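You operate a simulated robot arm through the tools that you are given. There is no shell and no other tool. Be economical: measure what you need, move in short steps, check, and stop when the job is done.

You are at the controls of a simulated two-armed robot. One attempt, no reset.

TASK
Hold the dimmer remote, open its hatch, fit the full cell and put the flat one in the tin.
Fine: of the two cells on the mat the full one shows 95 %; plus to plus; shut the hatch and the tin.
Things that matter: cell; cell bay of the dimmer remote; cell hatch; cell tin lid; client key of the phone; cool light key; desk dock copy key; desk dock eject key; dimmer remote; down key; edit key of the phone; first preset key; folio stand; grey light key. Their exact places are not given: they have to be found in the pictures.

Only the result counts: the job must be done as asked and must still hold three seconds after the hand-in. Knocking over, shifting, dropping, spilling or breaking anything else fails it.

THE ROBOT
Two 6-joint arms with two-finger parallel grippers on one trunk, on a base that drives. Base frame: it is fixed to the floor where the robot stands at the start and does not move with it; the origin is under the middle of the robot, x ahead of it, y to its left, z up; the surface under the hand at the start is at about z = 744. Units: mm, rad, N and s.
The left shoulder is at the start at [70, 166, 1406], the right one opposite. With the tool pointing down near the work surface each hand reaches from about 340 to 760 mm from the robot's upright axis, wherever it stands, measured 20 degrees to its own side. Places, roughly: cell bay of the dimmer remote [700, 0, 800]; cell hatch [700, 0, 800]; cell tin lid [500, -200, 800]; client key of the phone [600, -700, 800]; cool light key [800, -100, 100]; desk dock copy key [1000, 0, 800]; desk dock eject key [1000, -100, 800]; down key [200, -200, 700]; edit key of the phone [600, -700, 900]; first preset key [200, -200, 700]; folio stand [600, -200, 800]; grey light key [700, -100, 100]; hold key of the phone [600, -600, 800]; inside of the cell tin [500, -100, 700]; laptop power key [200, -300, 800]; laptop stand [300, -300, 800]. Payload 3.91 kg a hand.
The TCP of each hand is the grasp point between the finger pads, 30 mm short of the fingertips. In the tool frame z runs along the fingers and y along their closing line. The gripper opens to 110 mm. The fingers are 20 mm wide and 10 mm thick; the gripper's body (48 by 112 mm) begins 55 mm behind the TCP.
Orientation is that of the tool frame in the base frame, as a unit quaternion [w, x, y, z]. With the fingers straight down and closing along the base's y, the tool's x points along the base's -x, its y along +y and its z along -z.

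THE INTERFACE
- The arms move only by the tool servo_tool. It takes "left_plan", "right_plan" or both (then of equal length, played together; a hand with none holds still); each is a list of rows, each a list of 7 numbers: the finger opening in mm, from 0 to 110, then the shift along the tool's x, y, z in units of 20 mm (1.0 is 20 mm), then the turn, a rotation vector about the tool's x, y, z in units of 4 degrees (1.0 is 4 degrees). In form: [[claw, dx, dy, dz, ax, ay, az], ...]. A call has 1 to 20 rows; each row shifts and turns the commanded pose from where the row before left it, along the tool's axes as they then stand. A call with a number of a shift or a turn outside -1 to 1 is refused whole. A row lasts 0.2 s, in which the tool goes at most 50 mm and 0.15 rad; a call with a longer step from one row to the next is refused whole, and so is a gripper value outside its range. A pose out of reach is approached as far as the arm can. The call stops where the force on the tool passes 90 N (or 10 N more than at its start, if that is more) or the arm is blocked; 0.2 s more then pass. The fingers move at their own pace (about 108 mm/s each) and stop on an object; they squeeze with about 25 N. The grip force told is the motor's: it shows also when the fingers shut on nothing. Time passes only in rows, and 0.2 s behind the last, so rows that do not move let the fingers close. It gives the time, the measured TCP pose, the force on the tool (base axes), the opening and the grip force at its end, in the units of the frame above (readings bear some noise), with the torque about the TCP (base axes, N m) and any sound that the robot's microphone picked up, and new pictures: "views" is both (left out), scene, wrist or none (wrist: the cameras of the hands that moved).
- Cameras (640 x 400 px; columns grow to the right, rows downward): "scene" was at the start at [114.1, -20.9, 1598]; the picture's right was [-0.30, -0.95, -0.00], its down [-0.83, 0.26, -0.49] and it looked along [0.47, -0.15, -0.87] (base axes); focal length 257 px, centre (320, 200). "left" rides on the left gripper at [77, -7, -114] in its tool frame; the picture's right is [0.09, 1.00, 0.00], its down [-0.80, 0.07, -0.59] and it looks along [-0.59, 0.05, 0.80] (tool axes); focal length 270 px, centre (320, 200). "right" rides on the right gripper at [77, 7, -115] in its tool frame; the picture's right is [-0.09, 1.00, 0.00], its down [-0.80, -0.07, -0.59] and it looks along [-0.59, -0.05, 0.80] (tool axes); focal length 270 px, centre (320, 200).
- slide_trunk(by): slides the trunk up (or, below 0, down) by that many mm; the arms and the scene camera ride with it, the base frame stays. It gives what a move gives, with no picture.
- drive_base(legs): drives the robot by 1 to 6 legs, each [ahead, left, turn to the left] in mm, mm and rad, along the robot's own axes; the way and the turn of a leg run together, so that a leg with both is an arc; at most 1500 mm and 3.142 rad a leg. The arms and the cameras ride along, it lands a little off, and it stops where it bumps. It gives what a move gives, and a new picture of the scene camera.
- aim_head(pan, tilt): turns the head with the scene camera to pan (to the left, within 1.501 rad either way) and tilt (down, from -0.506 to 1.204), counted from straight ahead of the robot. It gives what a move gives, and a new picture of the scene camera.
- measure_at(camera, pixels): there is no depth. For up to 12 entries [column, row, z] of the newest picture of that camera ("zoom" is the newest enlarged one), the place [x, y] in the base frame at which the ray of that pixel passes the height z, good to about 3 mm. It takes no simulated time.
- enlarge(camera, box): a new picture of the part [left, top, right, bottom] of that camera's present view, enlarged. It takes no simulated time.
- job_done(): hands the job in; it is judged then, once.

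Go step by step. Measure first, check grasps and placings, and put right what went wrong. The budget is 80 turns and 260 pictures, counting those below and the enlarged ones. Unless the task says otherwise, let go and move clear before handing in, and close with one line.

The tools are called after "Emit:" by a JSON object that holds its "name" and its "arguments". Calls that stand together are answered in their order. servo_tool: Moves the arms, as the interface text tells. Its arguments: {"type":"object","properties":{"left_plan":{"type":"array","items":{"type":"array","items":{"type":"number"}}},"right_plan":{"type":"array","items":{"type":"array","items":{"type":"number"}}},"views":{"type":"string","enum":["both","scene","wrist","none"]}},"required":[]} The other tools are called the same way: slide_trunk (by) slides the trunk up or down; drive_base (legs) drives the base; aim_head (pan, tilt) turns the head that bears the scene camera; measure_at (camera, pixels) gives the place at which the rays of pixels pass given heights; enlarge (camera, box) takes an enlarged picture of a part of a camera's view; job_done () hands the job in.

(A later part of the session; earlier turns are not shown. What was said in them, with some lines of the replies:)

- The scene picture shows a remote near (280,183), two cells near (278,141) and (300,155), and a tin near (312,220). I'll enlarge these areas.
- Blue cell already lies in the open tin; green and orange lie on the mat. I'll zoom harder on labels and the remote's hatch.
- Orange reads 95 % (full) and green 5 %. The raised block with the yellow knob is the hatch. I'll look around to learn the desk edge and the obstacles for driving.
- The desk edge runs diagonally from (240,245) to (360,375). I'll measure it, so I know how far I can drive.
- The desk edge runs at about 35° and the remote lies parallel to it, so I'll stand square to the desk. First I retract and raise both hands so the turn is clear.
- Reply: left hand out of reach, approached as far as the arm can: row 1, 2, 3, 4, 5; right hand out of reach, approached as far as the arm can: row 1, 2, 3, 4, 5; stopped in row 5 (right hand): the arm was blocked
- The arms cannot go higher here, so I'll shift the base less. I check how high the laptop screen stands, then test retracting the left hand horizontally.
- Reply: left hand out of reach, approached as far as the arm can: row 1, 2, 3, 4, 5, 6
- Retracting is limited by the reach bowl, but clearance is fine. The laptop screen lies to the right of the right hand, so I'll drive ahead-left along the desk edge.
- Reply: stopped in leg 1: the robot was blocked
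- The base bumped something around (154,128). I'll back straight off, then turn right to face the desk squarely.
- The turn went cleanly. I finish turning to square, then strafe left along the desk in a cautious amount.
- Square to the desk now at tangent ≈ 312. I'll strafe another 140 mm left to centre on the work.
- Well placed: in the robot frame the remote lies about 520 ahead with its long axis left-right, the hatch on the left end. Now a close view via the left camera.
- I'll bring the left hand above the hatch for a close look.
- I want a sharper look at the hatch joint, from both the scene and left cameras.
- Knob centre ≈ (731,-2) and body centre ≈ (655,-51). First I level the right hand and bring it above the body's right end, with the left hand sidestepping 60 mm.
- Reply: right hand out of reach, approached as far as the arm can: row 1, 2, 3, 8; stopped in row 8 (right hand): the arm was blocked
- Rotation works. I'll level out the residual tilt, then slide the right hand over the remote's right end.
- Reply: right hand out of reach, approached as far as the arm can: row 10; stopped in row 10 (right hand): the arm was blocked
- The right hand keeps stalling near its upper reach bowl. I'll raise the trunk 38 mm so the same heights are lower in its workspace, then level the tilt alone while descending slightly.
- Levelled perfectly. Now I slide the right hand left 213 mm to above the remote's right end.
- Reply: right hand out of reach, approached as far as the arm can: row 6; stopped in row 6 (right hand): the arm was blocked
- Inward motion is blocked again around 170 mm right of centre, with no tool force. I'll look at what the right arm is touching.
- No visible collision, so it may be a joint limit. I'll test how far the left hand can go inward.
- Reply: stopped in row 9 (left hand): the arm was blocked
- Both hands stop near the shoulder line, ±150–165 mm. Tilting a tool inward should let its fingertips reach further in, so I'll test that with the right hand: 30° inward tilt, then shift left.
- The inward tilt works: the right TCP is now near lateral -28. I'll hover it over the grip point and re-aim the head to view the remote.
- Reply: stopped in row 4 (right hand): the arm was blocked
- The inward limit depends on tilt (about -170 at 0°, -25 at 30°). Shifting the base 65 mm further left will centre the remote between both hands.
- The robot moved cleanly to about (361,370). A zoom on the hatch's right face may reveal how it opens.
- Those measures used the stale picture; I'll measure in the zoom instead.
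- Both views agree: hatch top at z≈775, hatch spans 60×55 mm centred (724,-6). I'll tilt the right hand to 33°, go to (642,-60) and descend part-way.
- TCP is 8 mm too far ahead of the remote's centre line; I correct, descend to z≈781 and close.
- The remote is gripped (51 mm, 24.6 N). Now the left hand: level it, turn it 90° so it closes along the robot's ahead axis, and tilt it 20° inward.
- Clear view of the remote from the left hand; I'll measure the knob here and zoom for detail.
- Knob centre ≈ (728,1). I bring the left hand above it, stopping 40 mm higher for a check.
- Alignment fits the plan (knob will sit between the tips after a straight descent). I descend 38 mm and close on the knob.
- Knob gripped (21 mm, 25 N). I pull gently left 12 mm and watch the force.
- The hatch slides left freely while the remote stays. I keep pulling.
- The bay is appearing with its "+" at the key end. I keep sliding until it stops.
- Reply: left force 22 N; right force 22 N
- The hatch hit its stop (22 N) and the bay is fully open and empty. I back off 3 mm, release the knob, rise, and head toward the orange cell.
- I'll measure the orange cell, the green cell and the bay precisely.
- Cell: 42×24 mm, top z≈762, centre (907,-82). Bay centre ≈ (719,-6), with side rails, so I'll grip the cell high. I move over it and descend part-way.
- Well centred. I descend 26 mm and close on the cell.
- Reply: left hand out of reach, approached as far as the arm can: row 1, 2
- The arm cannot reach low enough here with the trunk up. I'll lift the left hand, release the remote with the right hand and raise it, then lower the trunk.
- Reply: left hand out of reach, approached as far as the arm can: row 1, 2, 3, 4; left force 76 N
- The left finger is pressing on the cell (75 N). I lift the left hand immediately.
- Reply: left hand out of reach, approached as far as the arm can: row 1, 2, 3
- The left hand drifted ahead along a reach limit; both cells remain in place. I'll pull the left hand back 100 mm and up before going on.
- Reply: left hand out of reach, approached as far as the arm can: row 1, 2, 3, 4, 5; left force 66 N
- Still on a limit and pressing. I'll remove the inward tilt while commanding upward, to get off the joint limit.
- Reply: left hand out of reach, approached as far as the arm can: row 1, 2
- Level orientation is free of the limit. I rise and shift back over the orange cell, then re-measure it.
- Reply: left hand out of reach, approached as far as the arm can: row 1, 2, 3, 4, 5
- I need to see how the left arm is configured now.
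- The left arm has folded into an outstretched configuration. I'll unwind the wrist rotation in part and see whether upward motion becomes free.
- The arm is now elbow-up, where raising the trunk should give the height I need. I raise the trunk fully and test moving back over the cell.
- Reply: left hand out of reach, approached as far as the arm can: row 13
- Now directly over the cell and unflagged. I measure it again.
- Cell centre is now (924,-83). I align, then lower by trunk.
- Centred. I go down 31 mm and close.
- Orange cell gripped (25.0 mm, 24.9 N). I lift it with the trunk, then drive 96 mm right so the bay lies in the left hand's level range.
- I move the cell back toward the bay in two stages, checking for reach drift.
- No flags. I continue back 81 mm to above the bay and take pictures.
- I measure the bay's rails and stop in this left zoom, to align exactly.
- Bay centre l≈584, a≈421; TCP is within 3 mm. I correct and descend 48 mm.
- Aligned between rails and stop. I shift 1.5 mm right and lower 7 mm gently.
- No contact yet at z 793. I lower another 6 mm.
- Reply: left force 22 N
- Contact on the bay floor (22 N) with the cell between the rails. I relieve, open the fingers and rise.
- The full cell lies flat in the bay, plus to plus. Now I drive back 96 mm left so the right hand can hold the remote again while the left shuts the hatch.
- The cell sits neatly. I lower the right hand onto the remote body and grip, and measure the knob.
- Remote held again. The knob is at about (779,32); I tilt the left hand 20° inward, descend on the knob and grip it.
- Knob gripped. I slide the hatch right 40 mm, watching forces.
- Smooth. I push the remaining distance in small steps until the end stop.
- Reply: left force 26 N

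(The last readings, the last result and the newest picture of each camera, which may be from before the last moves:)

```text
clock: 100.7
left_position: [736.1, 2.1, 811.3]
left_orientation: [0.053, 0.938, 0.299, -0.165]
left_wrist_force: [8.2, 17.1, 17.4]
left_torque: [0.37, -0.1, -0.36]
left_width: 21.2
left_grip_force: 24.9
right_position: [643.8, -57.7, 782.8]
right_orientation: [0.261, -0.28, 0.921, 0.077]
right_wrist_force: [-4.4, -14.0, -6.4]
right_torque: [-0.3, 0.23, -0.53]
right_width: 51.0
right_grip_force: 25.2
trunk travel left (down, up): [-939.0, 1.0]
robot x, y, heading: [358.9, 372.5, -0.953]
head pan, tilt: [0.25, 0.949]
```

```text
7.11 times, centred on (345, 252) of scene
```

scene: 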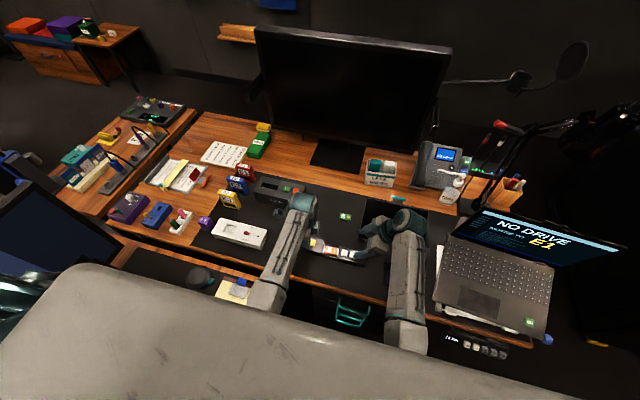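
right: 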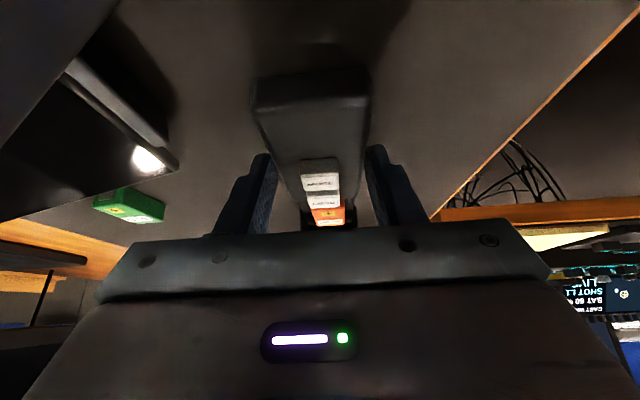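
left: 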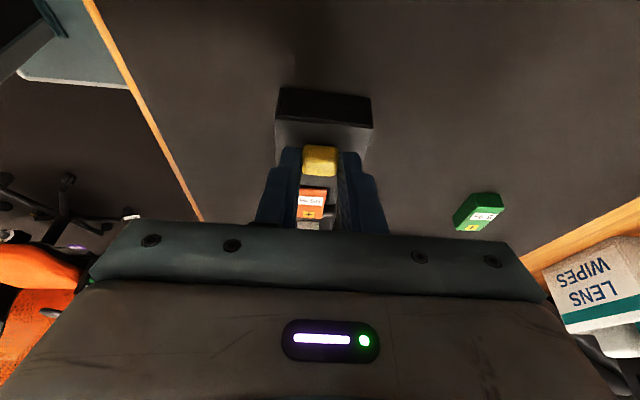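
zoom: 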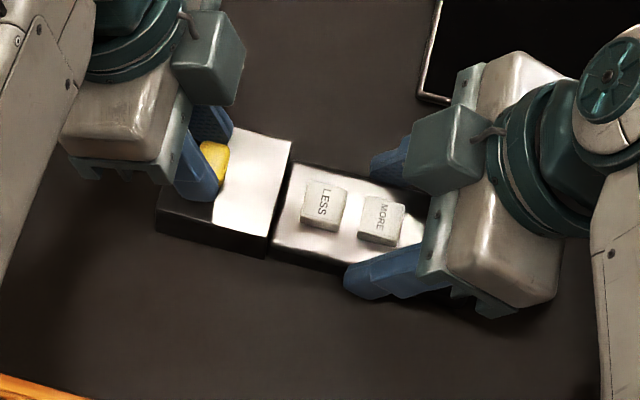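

The hatch is at its stop and the remote's display has lit up. I release both hands and lift them clear.

Emit:
{"name": "servo_tool", "arguments": {"left_plan": [[10, 0.05, 0, -0.02, 0, 0, 0], [40, 0, 0, 0, 0, 0, 0], [40, 0, 0, 0, 0, 0, 0], [40, -0.342, 0, -0.94, 0, 0, 0], [40, -0.342, 0, -0.94, 0, 0, 0], [40, -0.342, 0, -0.94, 0, 0, 0], [40, 0, 0, 0, 0, 0, 0], [40, 0, 0, 0, 0, 0, 0], [40, 0, 0, 0, 0, 0, 0], [40, 0, 0, 0, 0, 0, 0]], "right_plan": [[20, 0, 0, 0, 0, 0, 0], [20, 0, 0, 0, 0, 0, 0], [80, 0, 0, 0, 0, 0, 0], [80, 0, 0, 0, 0, 0, 0], [80, -0.545, 0, -0.839, 0, 0, 0], [80, -0.545, 0, -0.839, 0, 0, 0], [80, -0.545, 0, -0.839, 0, 0, 0], [80, -0.545, 0, -0.839, 0, 0, 0], [80, -0.545, 0, -0.839, 0, 0, 0], [80, -0.27, 0, -0.42, 0, 0, 0]], "views": "none"}}

Emit:
{"name": "drive_base", "arguments": {"legs": [[0, -120, 0]]}}

Emit:
{"name": "enlarge", "arguments": {"camera": "scene", "box": [290, 180, 400, 270]}}

```text
clock: 102.9
left_position: [735.0, 0.5, 870.6]
left_orientation: [0.053, 0.938, 0.299, -0.167]
left_wrist_force: [-0.4, 0.3, 0.0]
left_torque: [0.02, 0.0, -0.01]
left_width: 40.1
left_grip_force: 0.1
right_position: [637.8, -67.9, 889.2]
right_orientation: [0.252, -0.279, 0.924, 0.073]
right_wrist_force: [-0.1, 1.0, -0.1]
right_torque: [-0.02, 0.02, -0.01]
right_width: 80.0
right_grip_force: 0.0
trunk travel left (down, up): [-939.0, 1.0]
robot x, y, heading: [359.6, 375.1, -0.947]
head pan, tilt: [0.25, 0.949]
```

```text
clock: 104.2
left_position: [638.9, -65.8, 870.7]
left_orientation: [0.053, 0.938, 0.299, -0.167]
left_wrist_force: [-0.6, -0.1, -0.1]
left_torque: [-0.02, 0.0, 0.0]
left_width: 39.7
left_grip_force: 0.0
right_position: [539.9, -134.4, 887.8]
right_orientation: [0.252, -0.279, 0.923, 0.076]
right_wrist_force: [0.4, 0.3, -0.1]
right_torque: [0.03, 0.01, 0.02]
right_width: 79.8
right_grip_force: 0.1
trunk travel left (down, up): [-939.0, 1.0]
robot x, y, heading: [261.3, 302.7, -0.949]
head pan, tilt: [0.25, 0.949]
```

scene: 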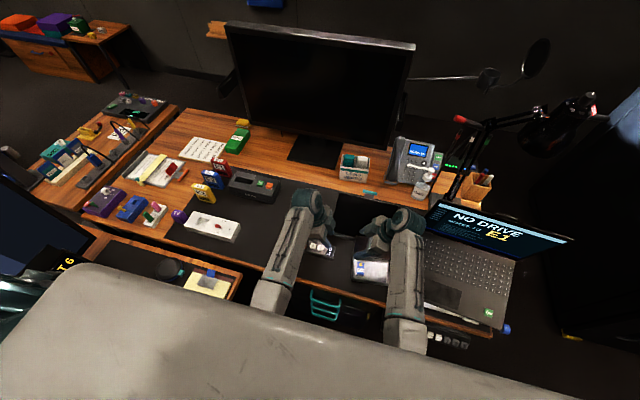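

```text
4.44 times, centred on (345, 225) of scene
```

zoom: 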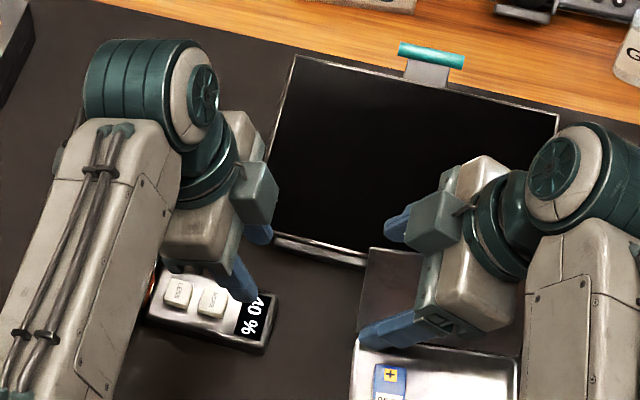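

The remote's display reads "40 %", so the cell works. Next the flat green cell: I untilt the left hand and go over it.

Emit:
{"name": "servo_tool", "arguments": {"left_plan": [[46, 0.8, 0, 0, 0, 1, 0], [46, 0.8, 0, 0, 0, 1, 0], [46, 0.8, 0, 0, 0, 1, 0], [46, 0.8, 0, 0, 0, 1, 0], [46, 0.6, 0, 0, 0, 1, 0], [46, 0, 1, 0, 0, 0, 0], [46, 0, 1, 0, 0, 0, 0], [46, 0, 1, 0, 0, 0, 0], [46, 0, 1, 0, 0, 0, 0], [46, 0, 1, 0, 0, 0, 0], [46, 0, 1, 0, 0, 0, 0], [46, 0, 1, 0, 0, 0, 0], [46, 0, 0.9, 0, 0, 0, 0], [46, 0, 0, 0, 0, 0, 0]], "views": "wrist"}}

Emit:
{"name": "enlarge", "arguments": {"camera": "left", "box": [220, 40, 420, 200]}}

```text
clock: 107.2
left_position: [789.5, -153.1, 853.6]
left_orientation: [-0.001, 0.953, 0.304, -0.002]
left_wrist_force: [-0.1, 0.3, 0.6]
left_torque: [0.01, 0.0, 0.01]
left_width: 46.1
left_grip_force: 0.1
right_position: [538.4, -135.8, 887.8]
right_orientation: [0.253, -0.278, 0.924, 0.076]
right_wrist_force: [0.0, 0.3, -0.4]
right_torque: [-0.03, 0.03, -0.01]
right_width: 80.0
right_grip_force: 0.0
trunk travel left (down, up): [-939.0, 1.0]
robot x, y, heading: [262.3, 305.9, -0.954]
head pan, tilt: [0.25, 0.949]
```

left: 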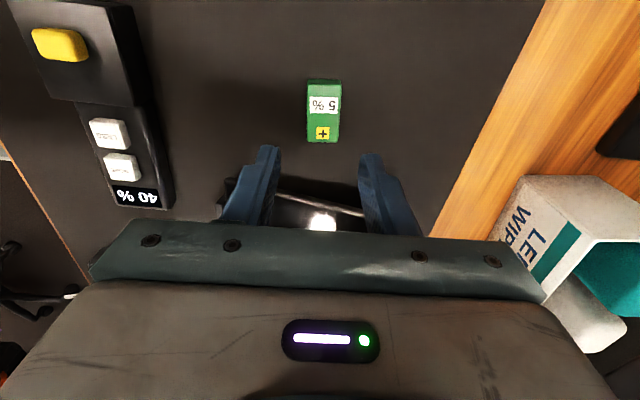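

```text
2.50 times, centred on (320, 120) of left
```

zoom: 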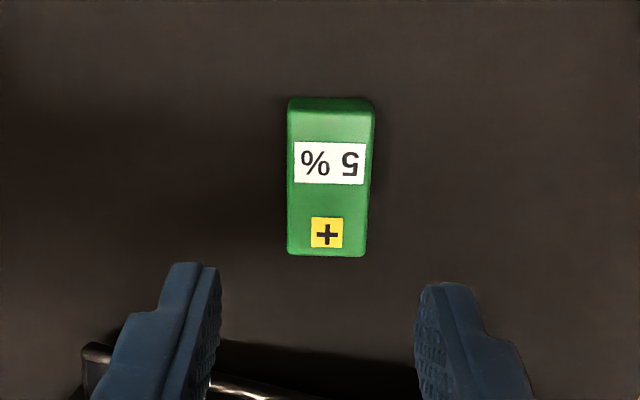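

Emit:
{"name": "measure_at", "arguments": {"camera": "zoom", "pixels": [[288, 113, 762], [374, 116, 762], [288, 252, 762], [366, 256, 762], [90, 350, 760]]}}

```text
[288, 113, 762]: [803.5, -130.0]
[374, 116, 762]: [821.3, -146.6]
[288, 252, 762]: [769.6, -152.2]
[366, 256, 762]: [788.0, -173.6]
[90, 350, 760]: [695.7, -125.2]
```

Green centre (796,-151). Before lowering the trunk, I move the right hand back 80 mm away from the tin lid beneath it, and align the left.

Emit:
{"name": "servo_tool", "arguments": {"left_plan": [[46, 0.32, 0.08, 0, 0, 0, 0], [46, 0, 0, 0, 0, 0, 0], [46, 0, 0, 0, 0, 0, 0], [46, 0, 0, 0, 0, 0, 0], [46, 0, 0, 0, 0, 0, 0]], "right_plan": [[80, 0, 1, 0, 0, 0, 0], [80, 0, 1, 0, 0, 0, 0], [80, 0, 1, 0, 0, 0, 0], [80, 0, 1, 0, 0, 0, 0], [80, 0, 0, 0, 0, 0, 0]], "views": "wrist"}}

Emit:
{"name": "aim_head", "arguments": {"pan": -0.1, "tilt": 1.0}}

```text
clock: 108.6
left_position: [796.5, -150.2, 851.7]
left_orientation: [-0.001, 0.952, 0.305, -0.001]
left_wrist_force: [0.4, 0.0, 0.3]
left_torque: [0.02, 0.01, 0.0]
left_width: 45.9
left_grip_force: 0.1
right_position: [475.3, -92.3, 881.4]
right_orientation: [0.229, -0.283, 0.929, 0.059]
right_wrist_force: [0.4, -0.2, 0.3]
right_torque: [-0.03, -0.02, 0.01]
right_width: 79.8
right_grip_force: 0.0
trunk travel left (down, up): [-939.0, 1.0]
robot x, y, heading: [259.4, 299.7, -0.953]
head pan, tilt: [0.25, 0.949]
stopped in row 5 (right hand): the arm was blocked; the commanded pose is now the measured one
```

right: 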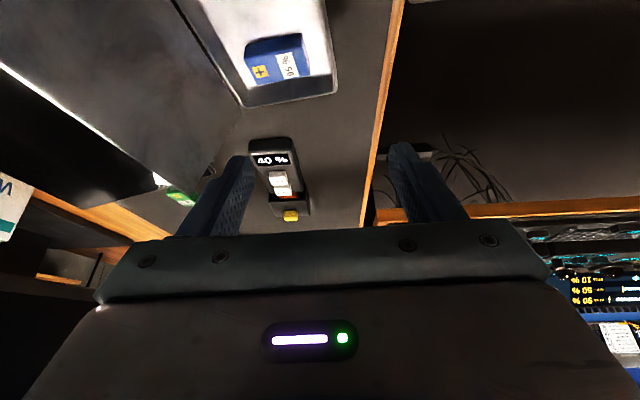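
left: 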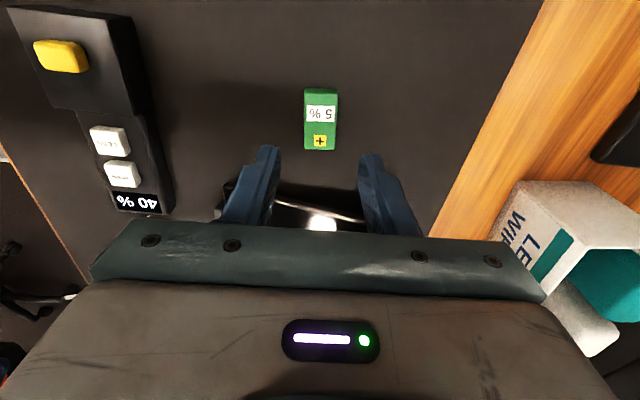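

```text
clock: 109.4
left_position: [794.9, -150.7, 852.9]
left_orientation: [0.0, 0.953, 0.304, 0.0]
left_wrist_force: [-0.3, 0.1, -0.1]
left_torque: [-0.02, 0.02, -0.01]
left_width: 46.1
left_grip_force: 0.1
right_position: [475.4, -91.7, 882.9]
right_orientation: [0.23, -0.283, 0.929, 0.06]
right_wrist_force: [0.5, 0.2, 0.5]
right_torque: [0.01, -0.03, 0.0]
right_width: 80.0
right_grip_force: 0.0
trunk travel left (down, up): [-939.0, 1.0]
robot x, y, heading: [256.1, 300.9, -0.953]
head pan, tilt: [-0.099, 1.0]
```

scene: 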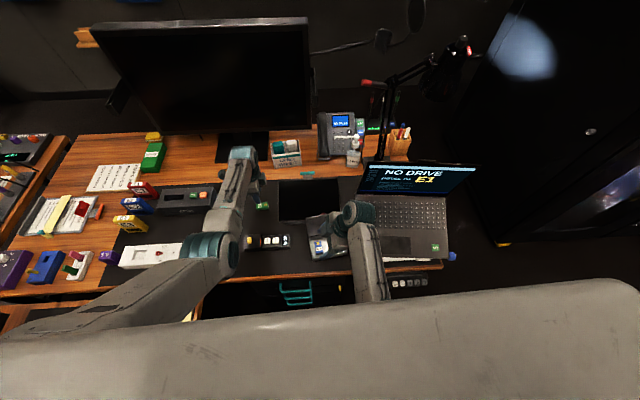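

I close the right gripper for clearance, then lower the trunk 40 mm; the left will do the rest.

Emit:
{"name": "servo_tool", "arguments": {"right_plan": [[20, 0, 0, 0, 0, 0, 0], [20, 0, 0, 0, 0, 0, 0]], "views": "none"}}

Emit:
{"name": "slide_trunk", "arguments": {"by": -40}}

Emit:
{"name": "servo_tool", "arguments": {"left_plan": [[46, 0, 0, 0.5, 0, 0, 0], [46, 0, 0, 0.5, 0, 0, 0], [46, 0, 0, 0.5, 0, 0, 0], [46, 0, 0, 0, 0, 0, 0]], "views": "wrist"}}

```text
clock: 110.0
left_position: [795.5, -151.2, 852.6]
left_orientation: [0.0, 0.953, 0.304, -0.001]
left_wrist_force: [0.0, 0.2, 0.0]
left_torque: [-0.01, 0.01, 0.02]
left_width: 45.9
left_grip_force: 0.0
right_position: [475.7, -93.1, 881.4]
right_orientation: [0.23, -0.283, 0.929, 0.06]
right_wrist_force: [0.3, -0.8, 0.7]
right_torque: [-0.02, 0.01, 0.03]
right_width: 20.0
right_grip_force: 0.1
trunk travel left (down, up): [-939.0, 1.0]
robot x, y, heading: [262.6, 305.9, -0.954]
head pan, tilt: [-0.099, 1.0]
```

```text
clock: 110.8
left_position: [795.0, -150.7, 813.3]
left_orientation: [0.0, 0.953, 0.304, -0.001]
left_wrist_force: [-0.8, -0.4, 0.3]
left_torque: [-0.01, 0.0, 0.01]
left_width: 46.2
left_grip_force: 0.1
right_position: [476.2, -92.7, 843.0]
right_orientation: [0.23, -0.283, 0.929, 0.06]
right_wrist_force: [-1.1, -1.0, -0.1]
right_torque: [0.0, 0.0, -0.02]
right_width: 20.1
right_grip_force: 0.1
trunk travel left (down, up): [-899.0, 41.0]
robot x, y, heading: [261.1, 304.1, -0.952]
head pan, tilt: [-0.099, 1.0]
```

```text
clock: 111.8
left_position: [795.7, -150.3, 782.6]
left_orientation: [0.0, 0.953, 0.304, -0.001]
left_wrist_force: [-0.7, 0.0, 0.4]
left_torque: [0.01, 0.0, 0.01]
left_width: 45.7
left_grip_force: 0.0
right_position: [476.2, -92.0, 841.8]
right_orientation: [0.23, -0.284, 0.929, 0.06]
right_wrist_force: [-0.6, 0.0, -0.2]
right_torque: [0.01, 0.04, 0.03]
right_width: 20.0
right_grip_force: 0.0
trunk travel left (down, up): [-899.0, 41.0]
robot x, y, heading: [258.2, 300.6, -0.953]
head pan, tilt: [-0.099, 1.0]
```

left: 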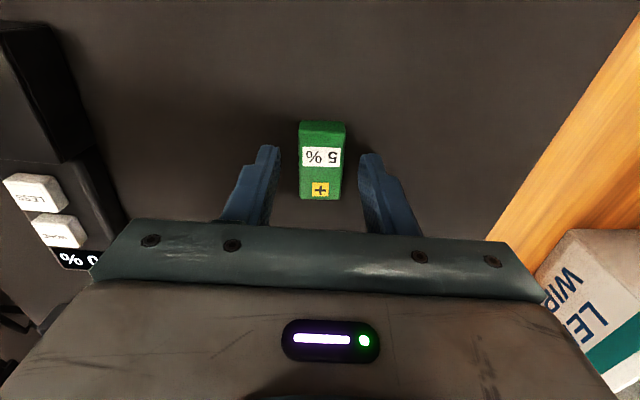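

Centred on the green cell at z 782. I close, then lift with the trunk.

Emit:
{"name": "servo_tool", "arguments": {"left_plan": [[20, 0, 0, 0, 0, 0, 0], [15, 0, 0, 0, 0, 0, 0], [15, 0, 0, 0, 0, 0, 0], [15, 0, 0, -0.5, 0, 0, 0], [15, 0, 0, -1, 0, 0, 0], [15, 0, 0, 0, 0, 0, 0]], "views": "wrist"}}

Emit:
{"name": "slide_trunk", "arguments": {"by": 40}}

Emit:
{"name": "enlarge", "arguments": {"camera": "scene", "box": [270, 200, 360, 265]}}

Emit:
{"name": "enlarge", "arguments": {"camera": "right", "box": [180, 0, 400, 160]}}

```text
clock: 113.2
left_position: [795.9, -149.6, 813.3]
left_orientation: [-0.001, 0.953, 0.304, -0.002]
left_wrist_force: [0.3, -0.7, -1.2]
left_torque: [0.0, -0.03, 0.04]
left_width: 24.9
left_grip_force: 24.8
right_position: [476.6, -92.8, 842.7]
right_orientation: [0.23, -0.283, 0.929, 0.06]
right_wrist_force: [0.0, 0.9, -0.6]
right_torque: [0.01, -0.03, -0.01]
right_width: 20.1
right_grip_force: 0.2
trunk travel left (down, up): [-899.0, 41.0]
robot x, y, heading: [260.9, 302.9, -0.952]
head pan, tilt: [-0.099, 1.0]
```

left: 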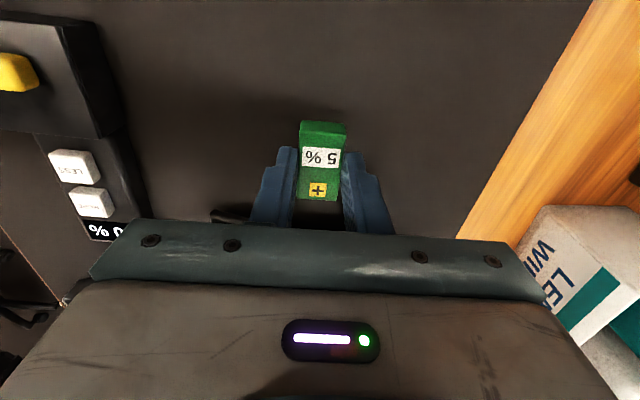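

```text
clock: 114.1
left_position: [794.7, -150.0, 852.6]
left_orientation: [0.0, 0.953, 0.304, -0.001]
left_wrist_force: [-0.4, -0.4, -0.3]
left_torque: [0.0, 0.03, 0.0]
left_width: 24.7
left_grip_force: 25.2
right_position: [475.8, -91.9, 881.9]
right_orientation: [0.23, -0.284, 0.929, 0.061]
right_wrist_force: [0.0, -0.4, -0.3]
right_torque: [-0.01, 0.01, -0.01]
right_width: 19.8
right_grip_force: 0.1
trunk travel left (down, up): [-939.0, 1.0]
robot x, y, heading: [261.1, 306.3, -0.949]
head pan, tilt: [-0.099, 1.0]
```

```text
6.15 times, centred on (315, 232) of scene
```

zoom: 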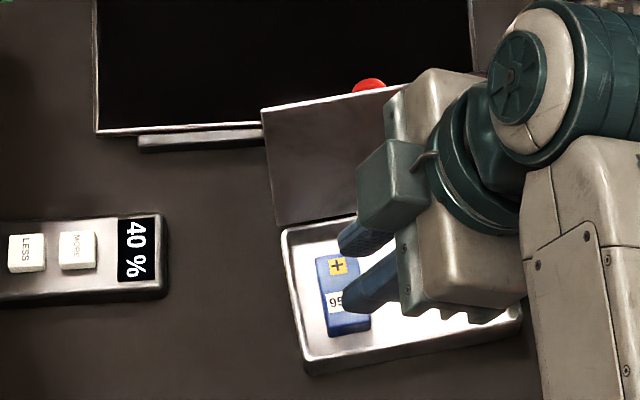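

```text
2.50 times, centred on (290, 80) of right
```

zoom: 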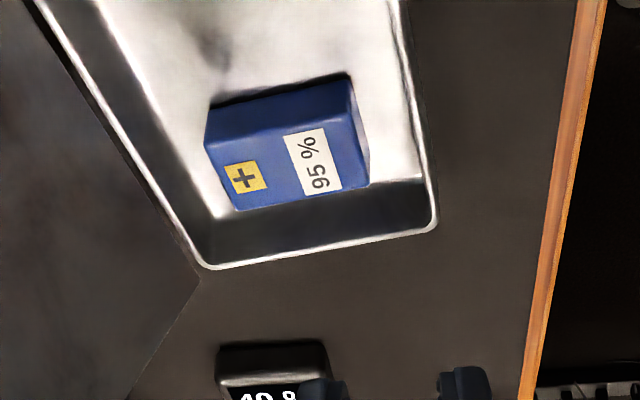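

Green cell gripped (24.9 mm). I bring it back and up, so it will pass well above the tin lid, and measure the tin.

Emit:
{"name": "servo_tool", "arguments": {"left_plan": [[15, 0, -1, 0, 0, 0, 0], [15, 0, -1, 0, 0, 0, 0], [15, 0, -1, 0, 0, 0, 0], [15, 0, -1, -0.3, 0, 0, 0], [15, 0, -1, -0.5, 0, 0, 0], [15, 0, -1, -0.5, 0, 0, 0], [15, 0, -1, -0.5, 0, 0, 0], [15, 0, -0.7, -0.5, 0, 0, 0], [15, 0, 0, 0, 0, 0, 0]], "views": "scene"}}

Emit:
{"name": "measure_at", "arguments": {"camera": "scene", "pixels": [[307.7, 236.6, 768], [305.6, 217.9, 768], [305.6, 217.9, 800], [305.6, 217.9, 840], [312.5, 260.5, 744], [309.0, 237.5, 768], [311.5, 258, 768], [349, 253, 768]]}}

```text
clock: 116.1
left_position: [707.2, -24.1, 899.8]
left_orientation: [0.0, 0.952, 0.305, -0.001]
left_wrist_force: [-0.7, -0.2, -0.2]
left_torque: [0.0, 0.02, 0.02]
left_width: 25.2
left_grip_force: 25.1
right_position: [476.3, -93.1, 882.6]
right_orientation: [0.229, -0.283, 0.929, 0.06]
right_wrist_force: [-0.2, 0.0, -0.2]
right_torque: [-0.03, 0.0, 0.01]
right_width: 19.9
right_grip_force: 0.0
trunk travel left (down, up): [-939.0, 1.0]
robot x, y, heading: [261.0, 304.7, -0.952]
head pan, tilt: [-0.099, 1.0]
```

scene: 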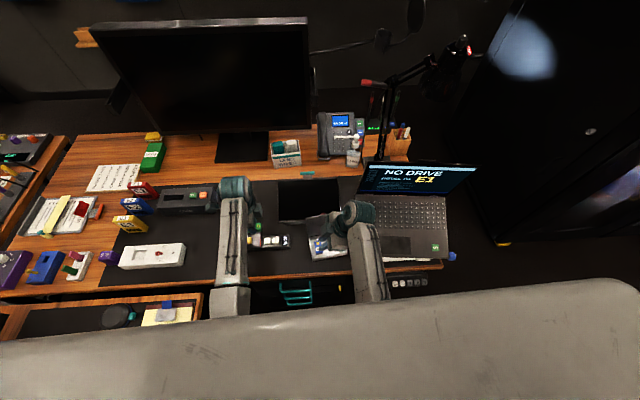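

```text
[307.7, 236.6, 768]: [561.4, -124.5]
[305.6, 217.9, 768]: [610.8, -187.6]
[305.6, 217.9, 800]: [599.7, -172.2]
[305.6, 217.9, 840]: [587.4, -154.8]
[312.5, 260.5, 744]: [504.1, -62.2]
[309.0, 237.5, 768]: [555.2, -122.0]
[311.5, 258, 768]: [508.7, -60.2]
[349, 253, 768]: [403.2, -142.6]
```

The lid's top edge is near z≈840, leaning back; the tin spans l≈246–382, a≈344–426 with the blue cell at its left. I drive 267 mm right, so the left hand comes over the free right half.

Emit:
{"name": "drive_base", "arguments": {"legs": [[0, -267, 0]]}}

Emit:
{"name": "servo_tool", "arguments": {"left_plan": [[15, 0, -0.8, 0, 0, 0, 0], [15, 0, -0.8, 0, 0, 0, 0], [15, 0, -0.8, 0, 0, 0, 0], [15, 0, 0, 0, 0, 0, 0]], "views": "wrist"}}

Emit:
{"name": "enlarge", "arguments": {"camera": "left", "box": [180, 0, 460, 230]}}

```text
clock: 118.0
left_position: [490.5, -179.1, 899.2]
left_orientation: [0.001, 0.952, 0.305, -0.001]
left_wrist_force: [0.8, 0.3, -0.6]
left_torque: [0.02, 0.02, 0.03]
left_width: 25.0
left_grip_force: 24.9
right_position: [259.6, -247.1, 882.9]
right_orientation: [0.229, -0.284, 0.929, 0.06]
right_wrist_force: [0.3, -1.0, 0.0]
right_torque: [-0.01, 0.02, -0.04]
right_width: 20.0
right_grip_force: 0.2
trunk travel left (down, up): [-939.0, 1.0]
robot x, y, heading: [44.3, 146.0, -0.951]
head pan, tilt: [-0.099, 1.0]
```

scene: 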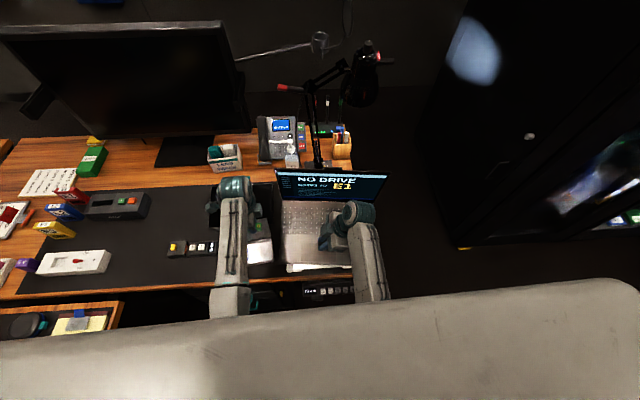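

```text
clock: 119.0
left_position: [462.2, -141.3, 898.9]
left_orientation: [0.001, 0.953, 0.304, -0.001]
left_wrist_force: [0.0, -0.5, 0.1]
left_torque: [0.02, -0.01, 0.04]
left_width: 24.9
left_grip_force: 24.9
right_position: [258.6, -247.7, 882.0]
right_orientation: [0.229, -0.284, 0.929, 0.06]
right_wrist_force: [-0.1, 0.0, -0.3]
right_torque: [-0.01, -0.02, -0.01]
right_width: 20.1
right_grip_force: 0.0
trunk travel left (down, up): [-939.0, 1.0]
robot x, y, heading: [41.2, 148.8, -0.951]
head pan, tilt: [-0.099, 1.0]
```

left: 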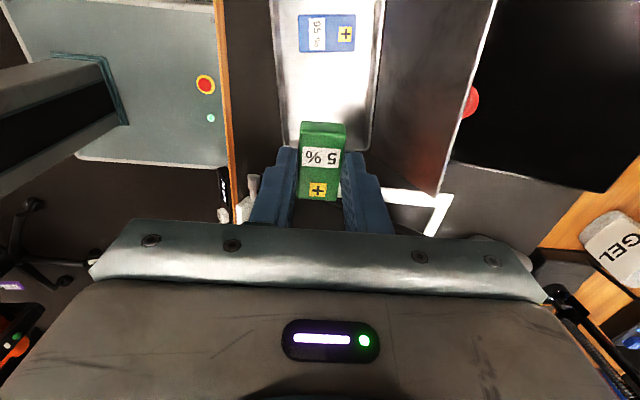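

```text
1.74 times, centred on (320, 115) of left
```

zoom: 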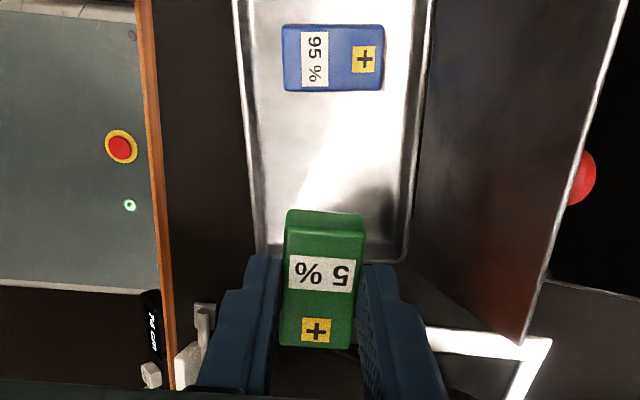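

Excellent view. I measure the tin rim and the blue cell.

Emit:
{"name": "measure_at", "arguments": {"camera": "zoom", "pixels": [[262, 252, 768], [408, 262, 768], [255, 150, 768], [428, 60, 768], [285, 88, 764], [384, 88, 764], [413, 230, 768], [525, 340, 838], [612, 20, 838]]}}

```text
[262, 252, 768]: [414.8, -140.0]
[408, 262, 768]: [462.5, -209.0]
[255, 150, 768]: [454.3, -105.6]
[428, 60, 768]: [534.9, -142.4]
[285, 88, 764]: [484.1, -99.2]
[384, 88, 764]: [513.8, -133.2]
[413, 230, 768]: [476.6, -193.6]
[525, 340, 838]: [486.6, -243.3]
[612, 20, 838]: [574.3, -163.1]
```

Free floor spans l≈262–336. I adjust slightly, then descend 100 mm toward the tin floor.

Emit:
{"name": "servo_tool", "arguments": {"left_plan": [[15, 0.12, 0.3, 0, 0, 0, 0], [15, 0, 0, 1, 0, 0, 0], [15, 0, 0, 1, 0, 0, 0], [15, 0, 0, 1, 0, 0, 0], [15, 0, 0, 1, 0, 0, 0], [15, 0, 0, 1, 0, 0, 0], [15, 0, 0, 0, 0, 0, 0]], "views": "wrist"}}

```text
clock: 120.6
left_position: [466.5, -143.5, 801.0]
left_orientation: [0.001, 0.953, 0.304, -0.002]
left_wrist_force: [-0.3, -0.3, -0.9]
left_torque: [-0.02, 0.01, 0.0]
left_width: 24.9
left_grip_force: 25.4
right_position: [257.3, -246.7, 882.5]
right_orientation: [0.23, -0.284, 0.929, 0.061]
right_wrist_force: [-0.4, -0.6, -0.1]
right_torque: [-0.02, -0.02, -0.01]
right_width: 20.2
right_grip_force: 0.1
trunk travel left (down, up): [-939.0, 1.0]
robot x, y, heading: [43.6, 152.2, -0.952]
head pan, tilt: [-0.099, 1.0]
```

left: 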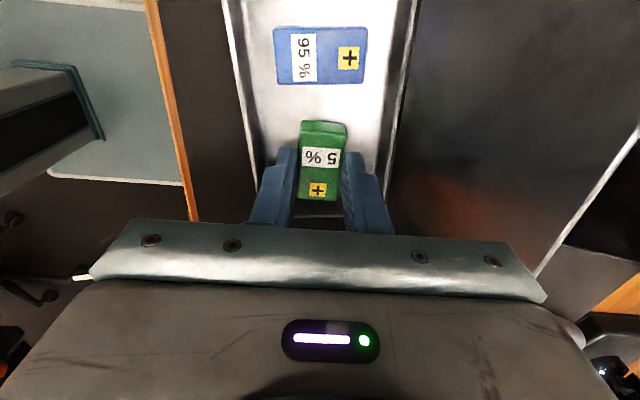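

Clear of the blue cell and the walls. I lower in 3 mm steps to the floor.

Emit:
{"name": "servo_tool", "arguments": {"left_plan": [[15, 0, 0, 0.15, 0, 0, 0], [15, 0, 0, 0.15, 0, 0, 0], [15, 0, 0, 0.15, 0, 0, 0], [15, 0, 0, 0.15, 0, 0, 0], [15, 0, 0, 0.1, 0, 0, 0]], "views": "none"}}

```text
clock: 121.8
left_position: [467.3, -143.3, 787.9]
left_orientation: [0.002, 0.953, 0.304, -0.001]
left_wrist_force: [1.7, 1.5, 9.4]
left_torque: [0.01, 0.04, -0.01]
left_width: 24.8
left_grip_force: 25.0
right_position: [257.0, -245.6, 883.7]
right_orientation: [0.23, -0.284, 0.929, 0.059]
right_wrist_force: [-0.4, -0.3, 0.2]
right_torque: [0.01, -0.01, 0.01]
right_width: 20.1
right_grip_force: 0.0
trunk travel left (down, up): [-939.0, 1.0]
robot x, y, heading: [43.8, 149.9, -0.956]
head pan, tilt: [-0.099, 1.0]
5 turns are left
```

Contact on the tin floor (9 N). With few turns left I combine steps: release, rise, close the gripper and move behind the lid's top edge, above it.

Emit:
{"name": "servo_tool", "arguments": {"left_plan": [[15, 0, 0, -0.03, 0, 0, 0], [34, 0, 0, 0, 0, 0, 0], [34, 0, 0, 0, 0, 0, 0], [34, 0, 0, -0.5, 0, 0, 0], [34, 0, 0, -1, 0, 0, 0], [34, 0, 0, -1, 0, 0, 0], [34, 0, 0, -1, 0, 0, 0], [34, 0, 0, -1, 0, 0, 0], [34, 0, 0, -1, 0, 0, 0], [0, 0, 0.925, 0, 0, 0, 0], [0, 0, 0.925, 0, 0, 0, 0], [0, 0, 0.925, 0, 0, 0, 0], [0, 0, 0.925, 0, 0, 0, 0], [0, 0, 0.925, 0, 0, 0, 0], [0, 0, 0.925, 0, 0, 0, 0], [0, 0, 0, 0, 0, 0, 0]], "views": "both"}}

Emit:
{"name": "enlarge", "arguments": {"camera": "left", "box": [160, 0, 480, 220]}}

Emit:
{"name": "enlarge", "arguments": {"camera": "scene", "box": [200, 180, 320, 280]}}

```text
clock: 125.2
left_position: [531.6, -233.6, 896.3]
left_orientation: [0.0, 0.953, 0.304, -0.001]
left_wrist_force: [0.1, -0.1, 0.9]
left_torque: [-0.02, 0.03, 0.05]
left_width: 0.0
left_grip_force: 25.9
right_position: [257.5, -247.3, 881.8]
right_orientation: [0.23, -0.284, 0.929, 0.06]
right_wrist_force: [0.4, 0.5, -0.1]
right_torque: [-0.01, 0.01, 0.01]
right_width: 20.0
right_grip_force: 0.1
trunk travel left (down, up): [-939.0, 1.0]
robot x, y, heading: [43.0, 147.4, -0.95]
head pan, tilt: [-0.099, 1.0]
```

scene: 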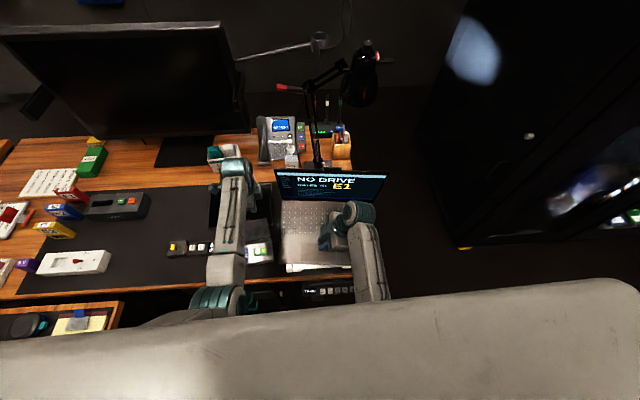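
left: 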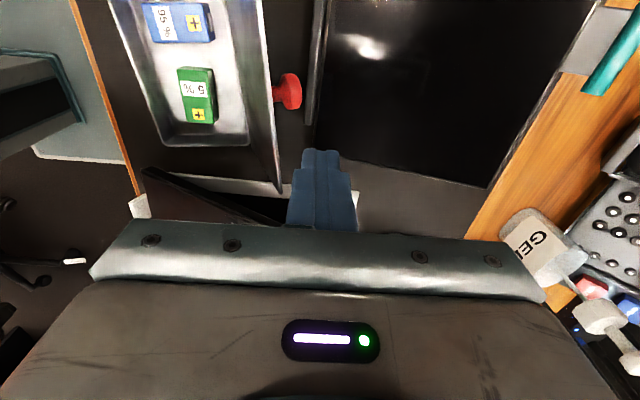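

```text
1.82 times, centred on (320, 110) of left
```

zoom: 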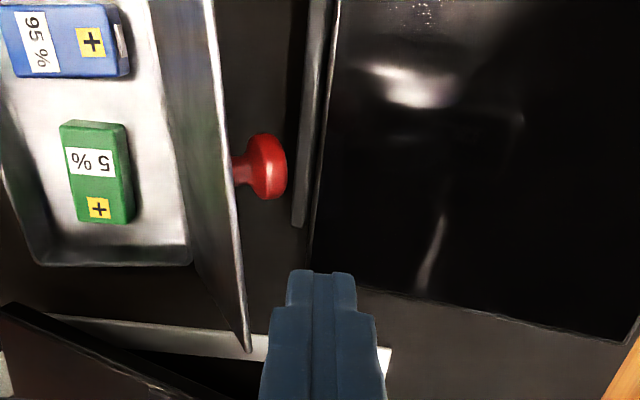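

```text
4.00 times, centred on (260, 230) of scene
4 turns are left
```

zoom: 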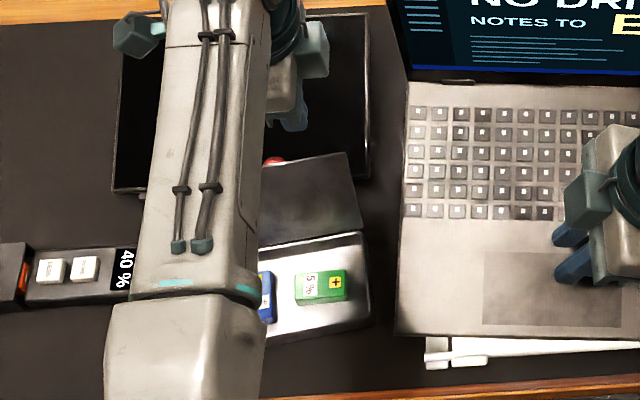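

The red part is the lid's own knob, and both cells lie well inside the tin. I shift 15 mm right of the knob, lower behind the lid, sweep it back over and follow it down.

Emit:
{"name": "servo_tool", "arguments": {"left_plan": [[0, -0.75, 0.3, 0, 0, 0, 0], [0, 0, 0, 0.77, 0, 0, 0], [0, 0, 0, 0.77, 0, 0, 0], [0, 0, 0, 0.77, 0, 0, 0], [0, 0, -0.9, 0, 0, 0, 0], [0, 0, -0.9, 0, 0, 0, 0], [0, 0, -0.9, 0, 0, 0, 0], [0, 0, -0.9, 0, 0, 0, 0], [0, 0, -0.9, 0, 0, 0, 0], [0, 0, -0.9, 0, 0, 0, 0], [0, 0, -0.75, 0.6, 0, 0, 0], [0, 0, -0.75, 0.6, 0, 0, 0], [0, 0, 0, 0.5, 0, 0, 0], [0, 0, 0, 0.4, 0, 0, 0], [0, 0, 0, 0, 0, 0, 0]], "views": "both"}}

Emit:
{"name": "enlarge", "arguments": {"camera": "left", "box": [160, 0, 480, 220]}}

Emit:
{"name": "enlarge", "arguments": {"camera": "scene", "box": [200, 180, 320, 280]}}

```text
clock: 128.4
left_position: [442.4, -135.7, 808.7]
left_orientation: [0.0, 0.953, 0.304, -0.001]
left_wrist_force: [-0.4, 0.1, -0.2]
left_torque: [-0.02, -0.02, -0.04]
left_width: 0.0
left_grip_force: 24.4
right_position: [258.2, -247.1, 882.2]
right_orientation: [0.23, -0.283, 0.929, 0.06]
right_wrist_force: [-0.3, 0.3, 0.1]
right_torque: [0.0, 0.02, 0.0]
right_width: 20.2
right_grip_force: 0.0
trunk travel left (down, up): [-939.0, 1.0]
robot x, y, heading: [40.7, 151.4, -0.952]
head pan, tilt: [-0.099, 1.0]
```

scene: 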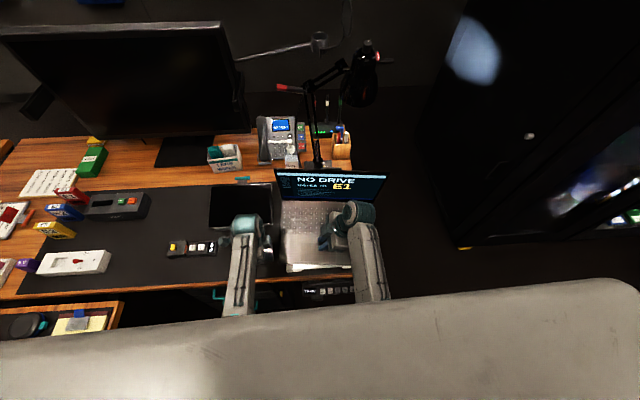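
left: 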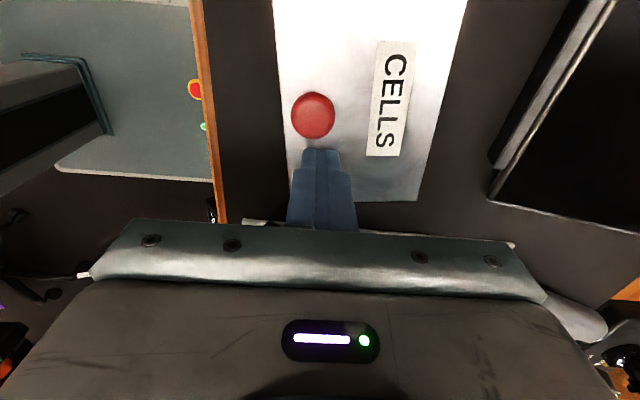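

```text
1.82 times, centred on (320, 110) of left
```

zoom: 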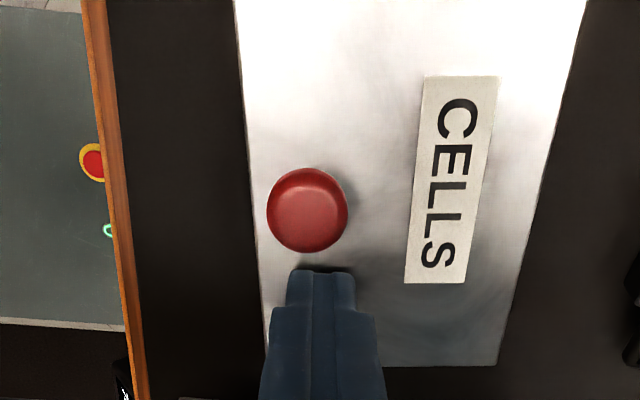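

```text
4.00 times, centred on (260, 230) of scene
3 turns are left
```

zoom: 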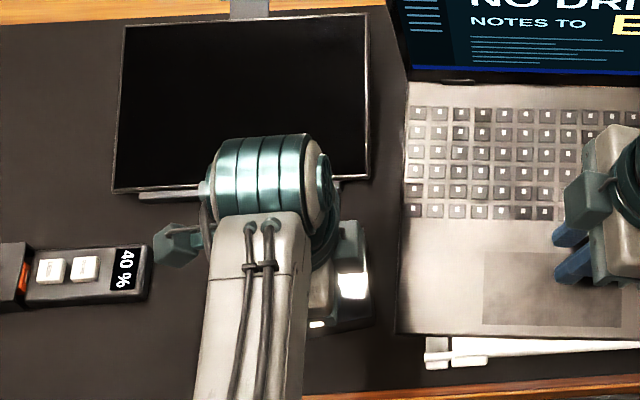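

The lid is down and reads "CELLS". I press it gently at the front edge to be sure, then rise clear and check the tin and the remote.

Emit:
{"name": "servo_tool", "arguments": {"left_plan": [[0, 0, 0, 0.2, 0, 0, 0], [0, 0, 0, 0.2, 0, 0, 0], [0, 0, 0, -0.5, 0, 0, 0], [0, 0, 0, -1, 0, 0, 0], [0, 0, 0, -1, 0, 0, 0], [0, 0, 0, -1, 0, 0, 0], [0, 0, 0, -0.7, 0, 0, 0], [0, 0, 0, 0, 0, 0, 0]], "views": "wrist"}}

Emit:
{"name": "enlarge", "arguments": {"camera": "left", "box": [160, 0, 480, 220]}}

Emit:
{"name": "enlarge", "arguments": {"camera": "scene", "box": [155, 225, 235, 270]}}

```text
clock: 130.2
left_position: [442.1, -135.5, 884.4]
left_orientation: [0.0, 0.953, 0.303, -0.002]
left_wrist_force: [-0.2, 0.1, 0.1]
left_torque: [0.01, 0.01, 0.01]
left_width: 0.0
left_grip_force: 24.9
right_position: [257.3, -247.6, 882.6]
right_orientation: [0.23, -0.283, 0.929, 0.059]
right_wrist_force: [-0.7, 0.1, 0.5]
right_torque: [-0.02, -0.02, 0.02]
right_width: 19.8
right_grip_force: 0.1
trunk travel left (down, up): [-939.0, 1.0]
robot x, y, heading: [45.4, 152.3, -0.954]
head pan, tilt: [-0.099, 1.0]
```

left: 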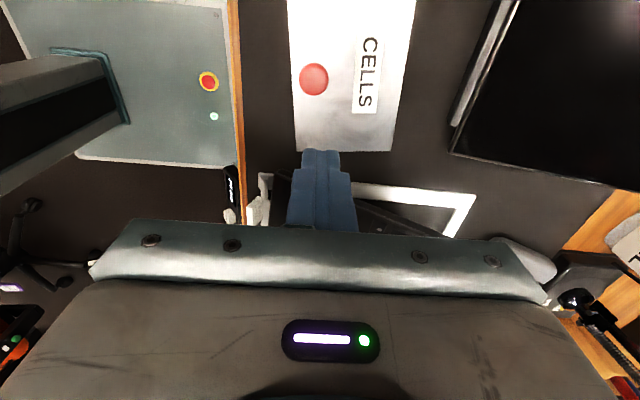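

```text
1.82 times, centred on (320, 110) of left
```

zoom: 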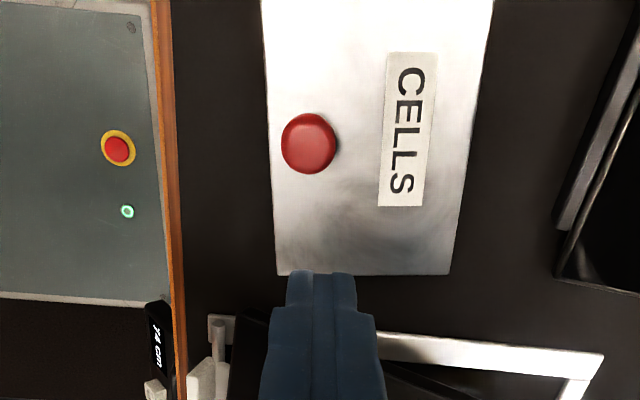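

```text
8.00 times, centred on (195, 248) of scene
2 turns are left
```

zoom: 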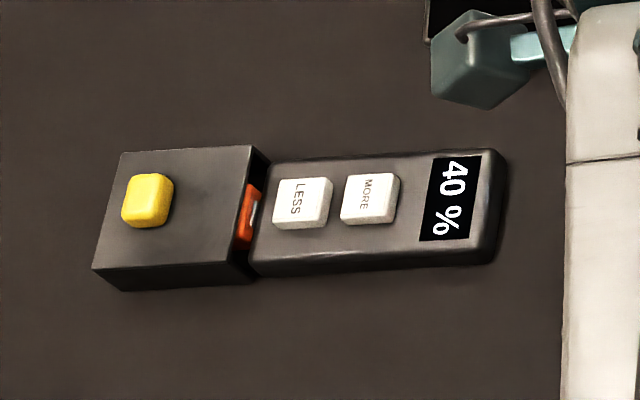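

The tin is shut flat (lid "CELLS"). The remote's hatch is closed against the body and the display reads "40 %". Both hands are clear, so I hand in.

Emit:
{"name": "job_done", "arguments": {}}

```text
The job is handed in.
```

The 95 % cell is in the remote, plus to plus, with the hatch shut and the display reading 40 %. The flat 5 % cell is in the tin and the lid is shut. One slip: while lining up the full cell, a finger pressed on it and shifted it about 15 mm along the mat before I gripped it.
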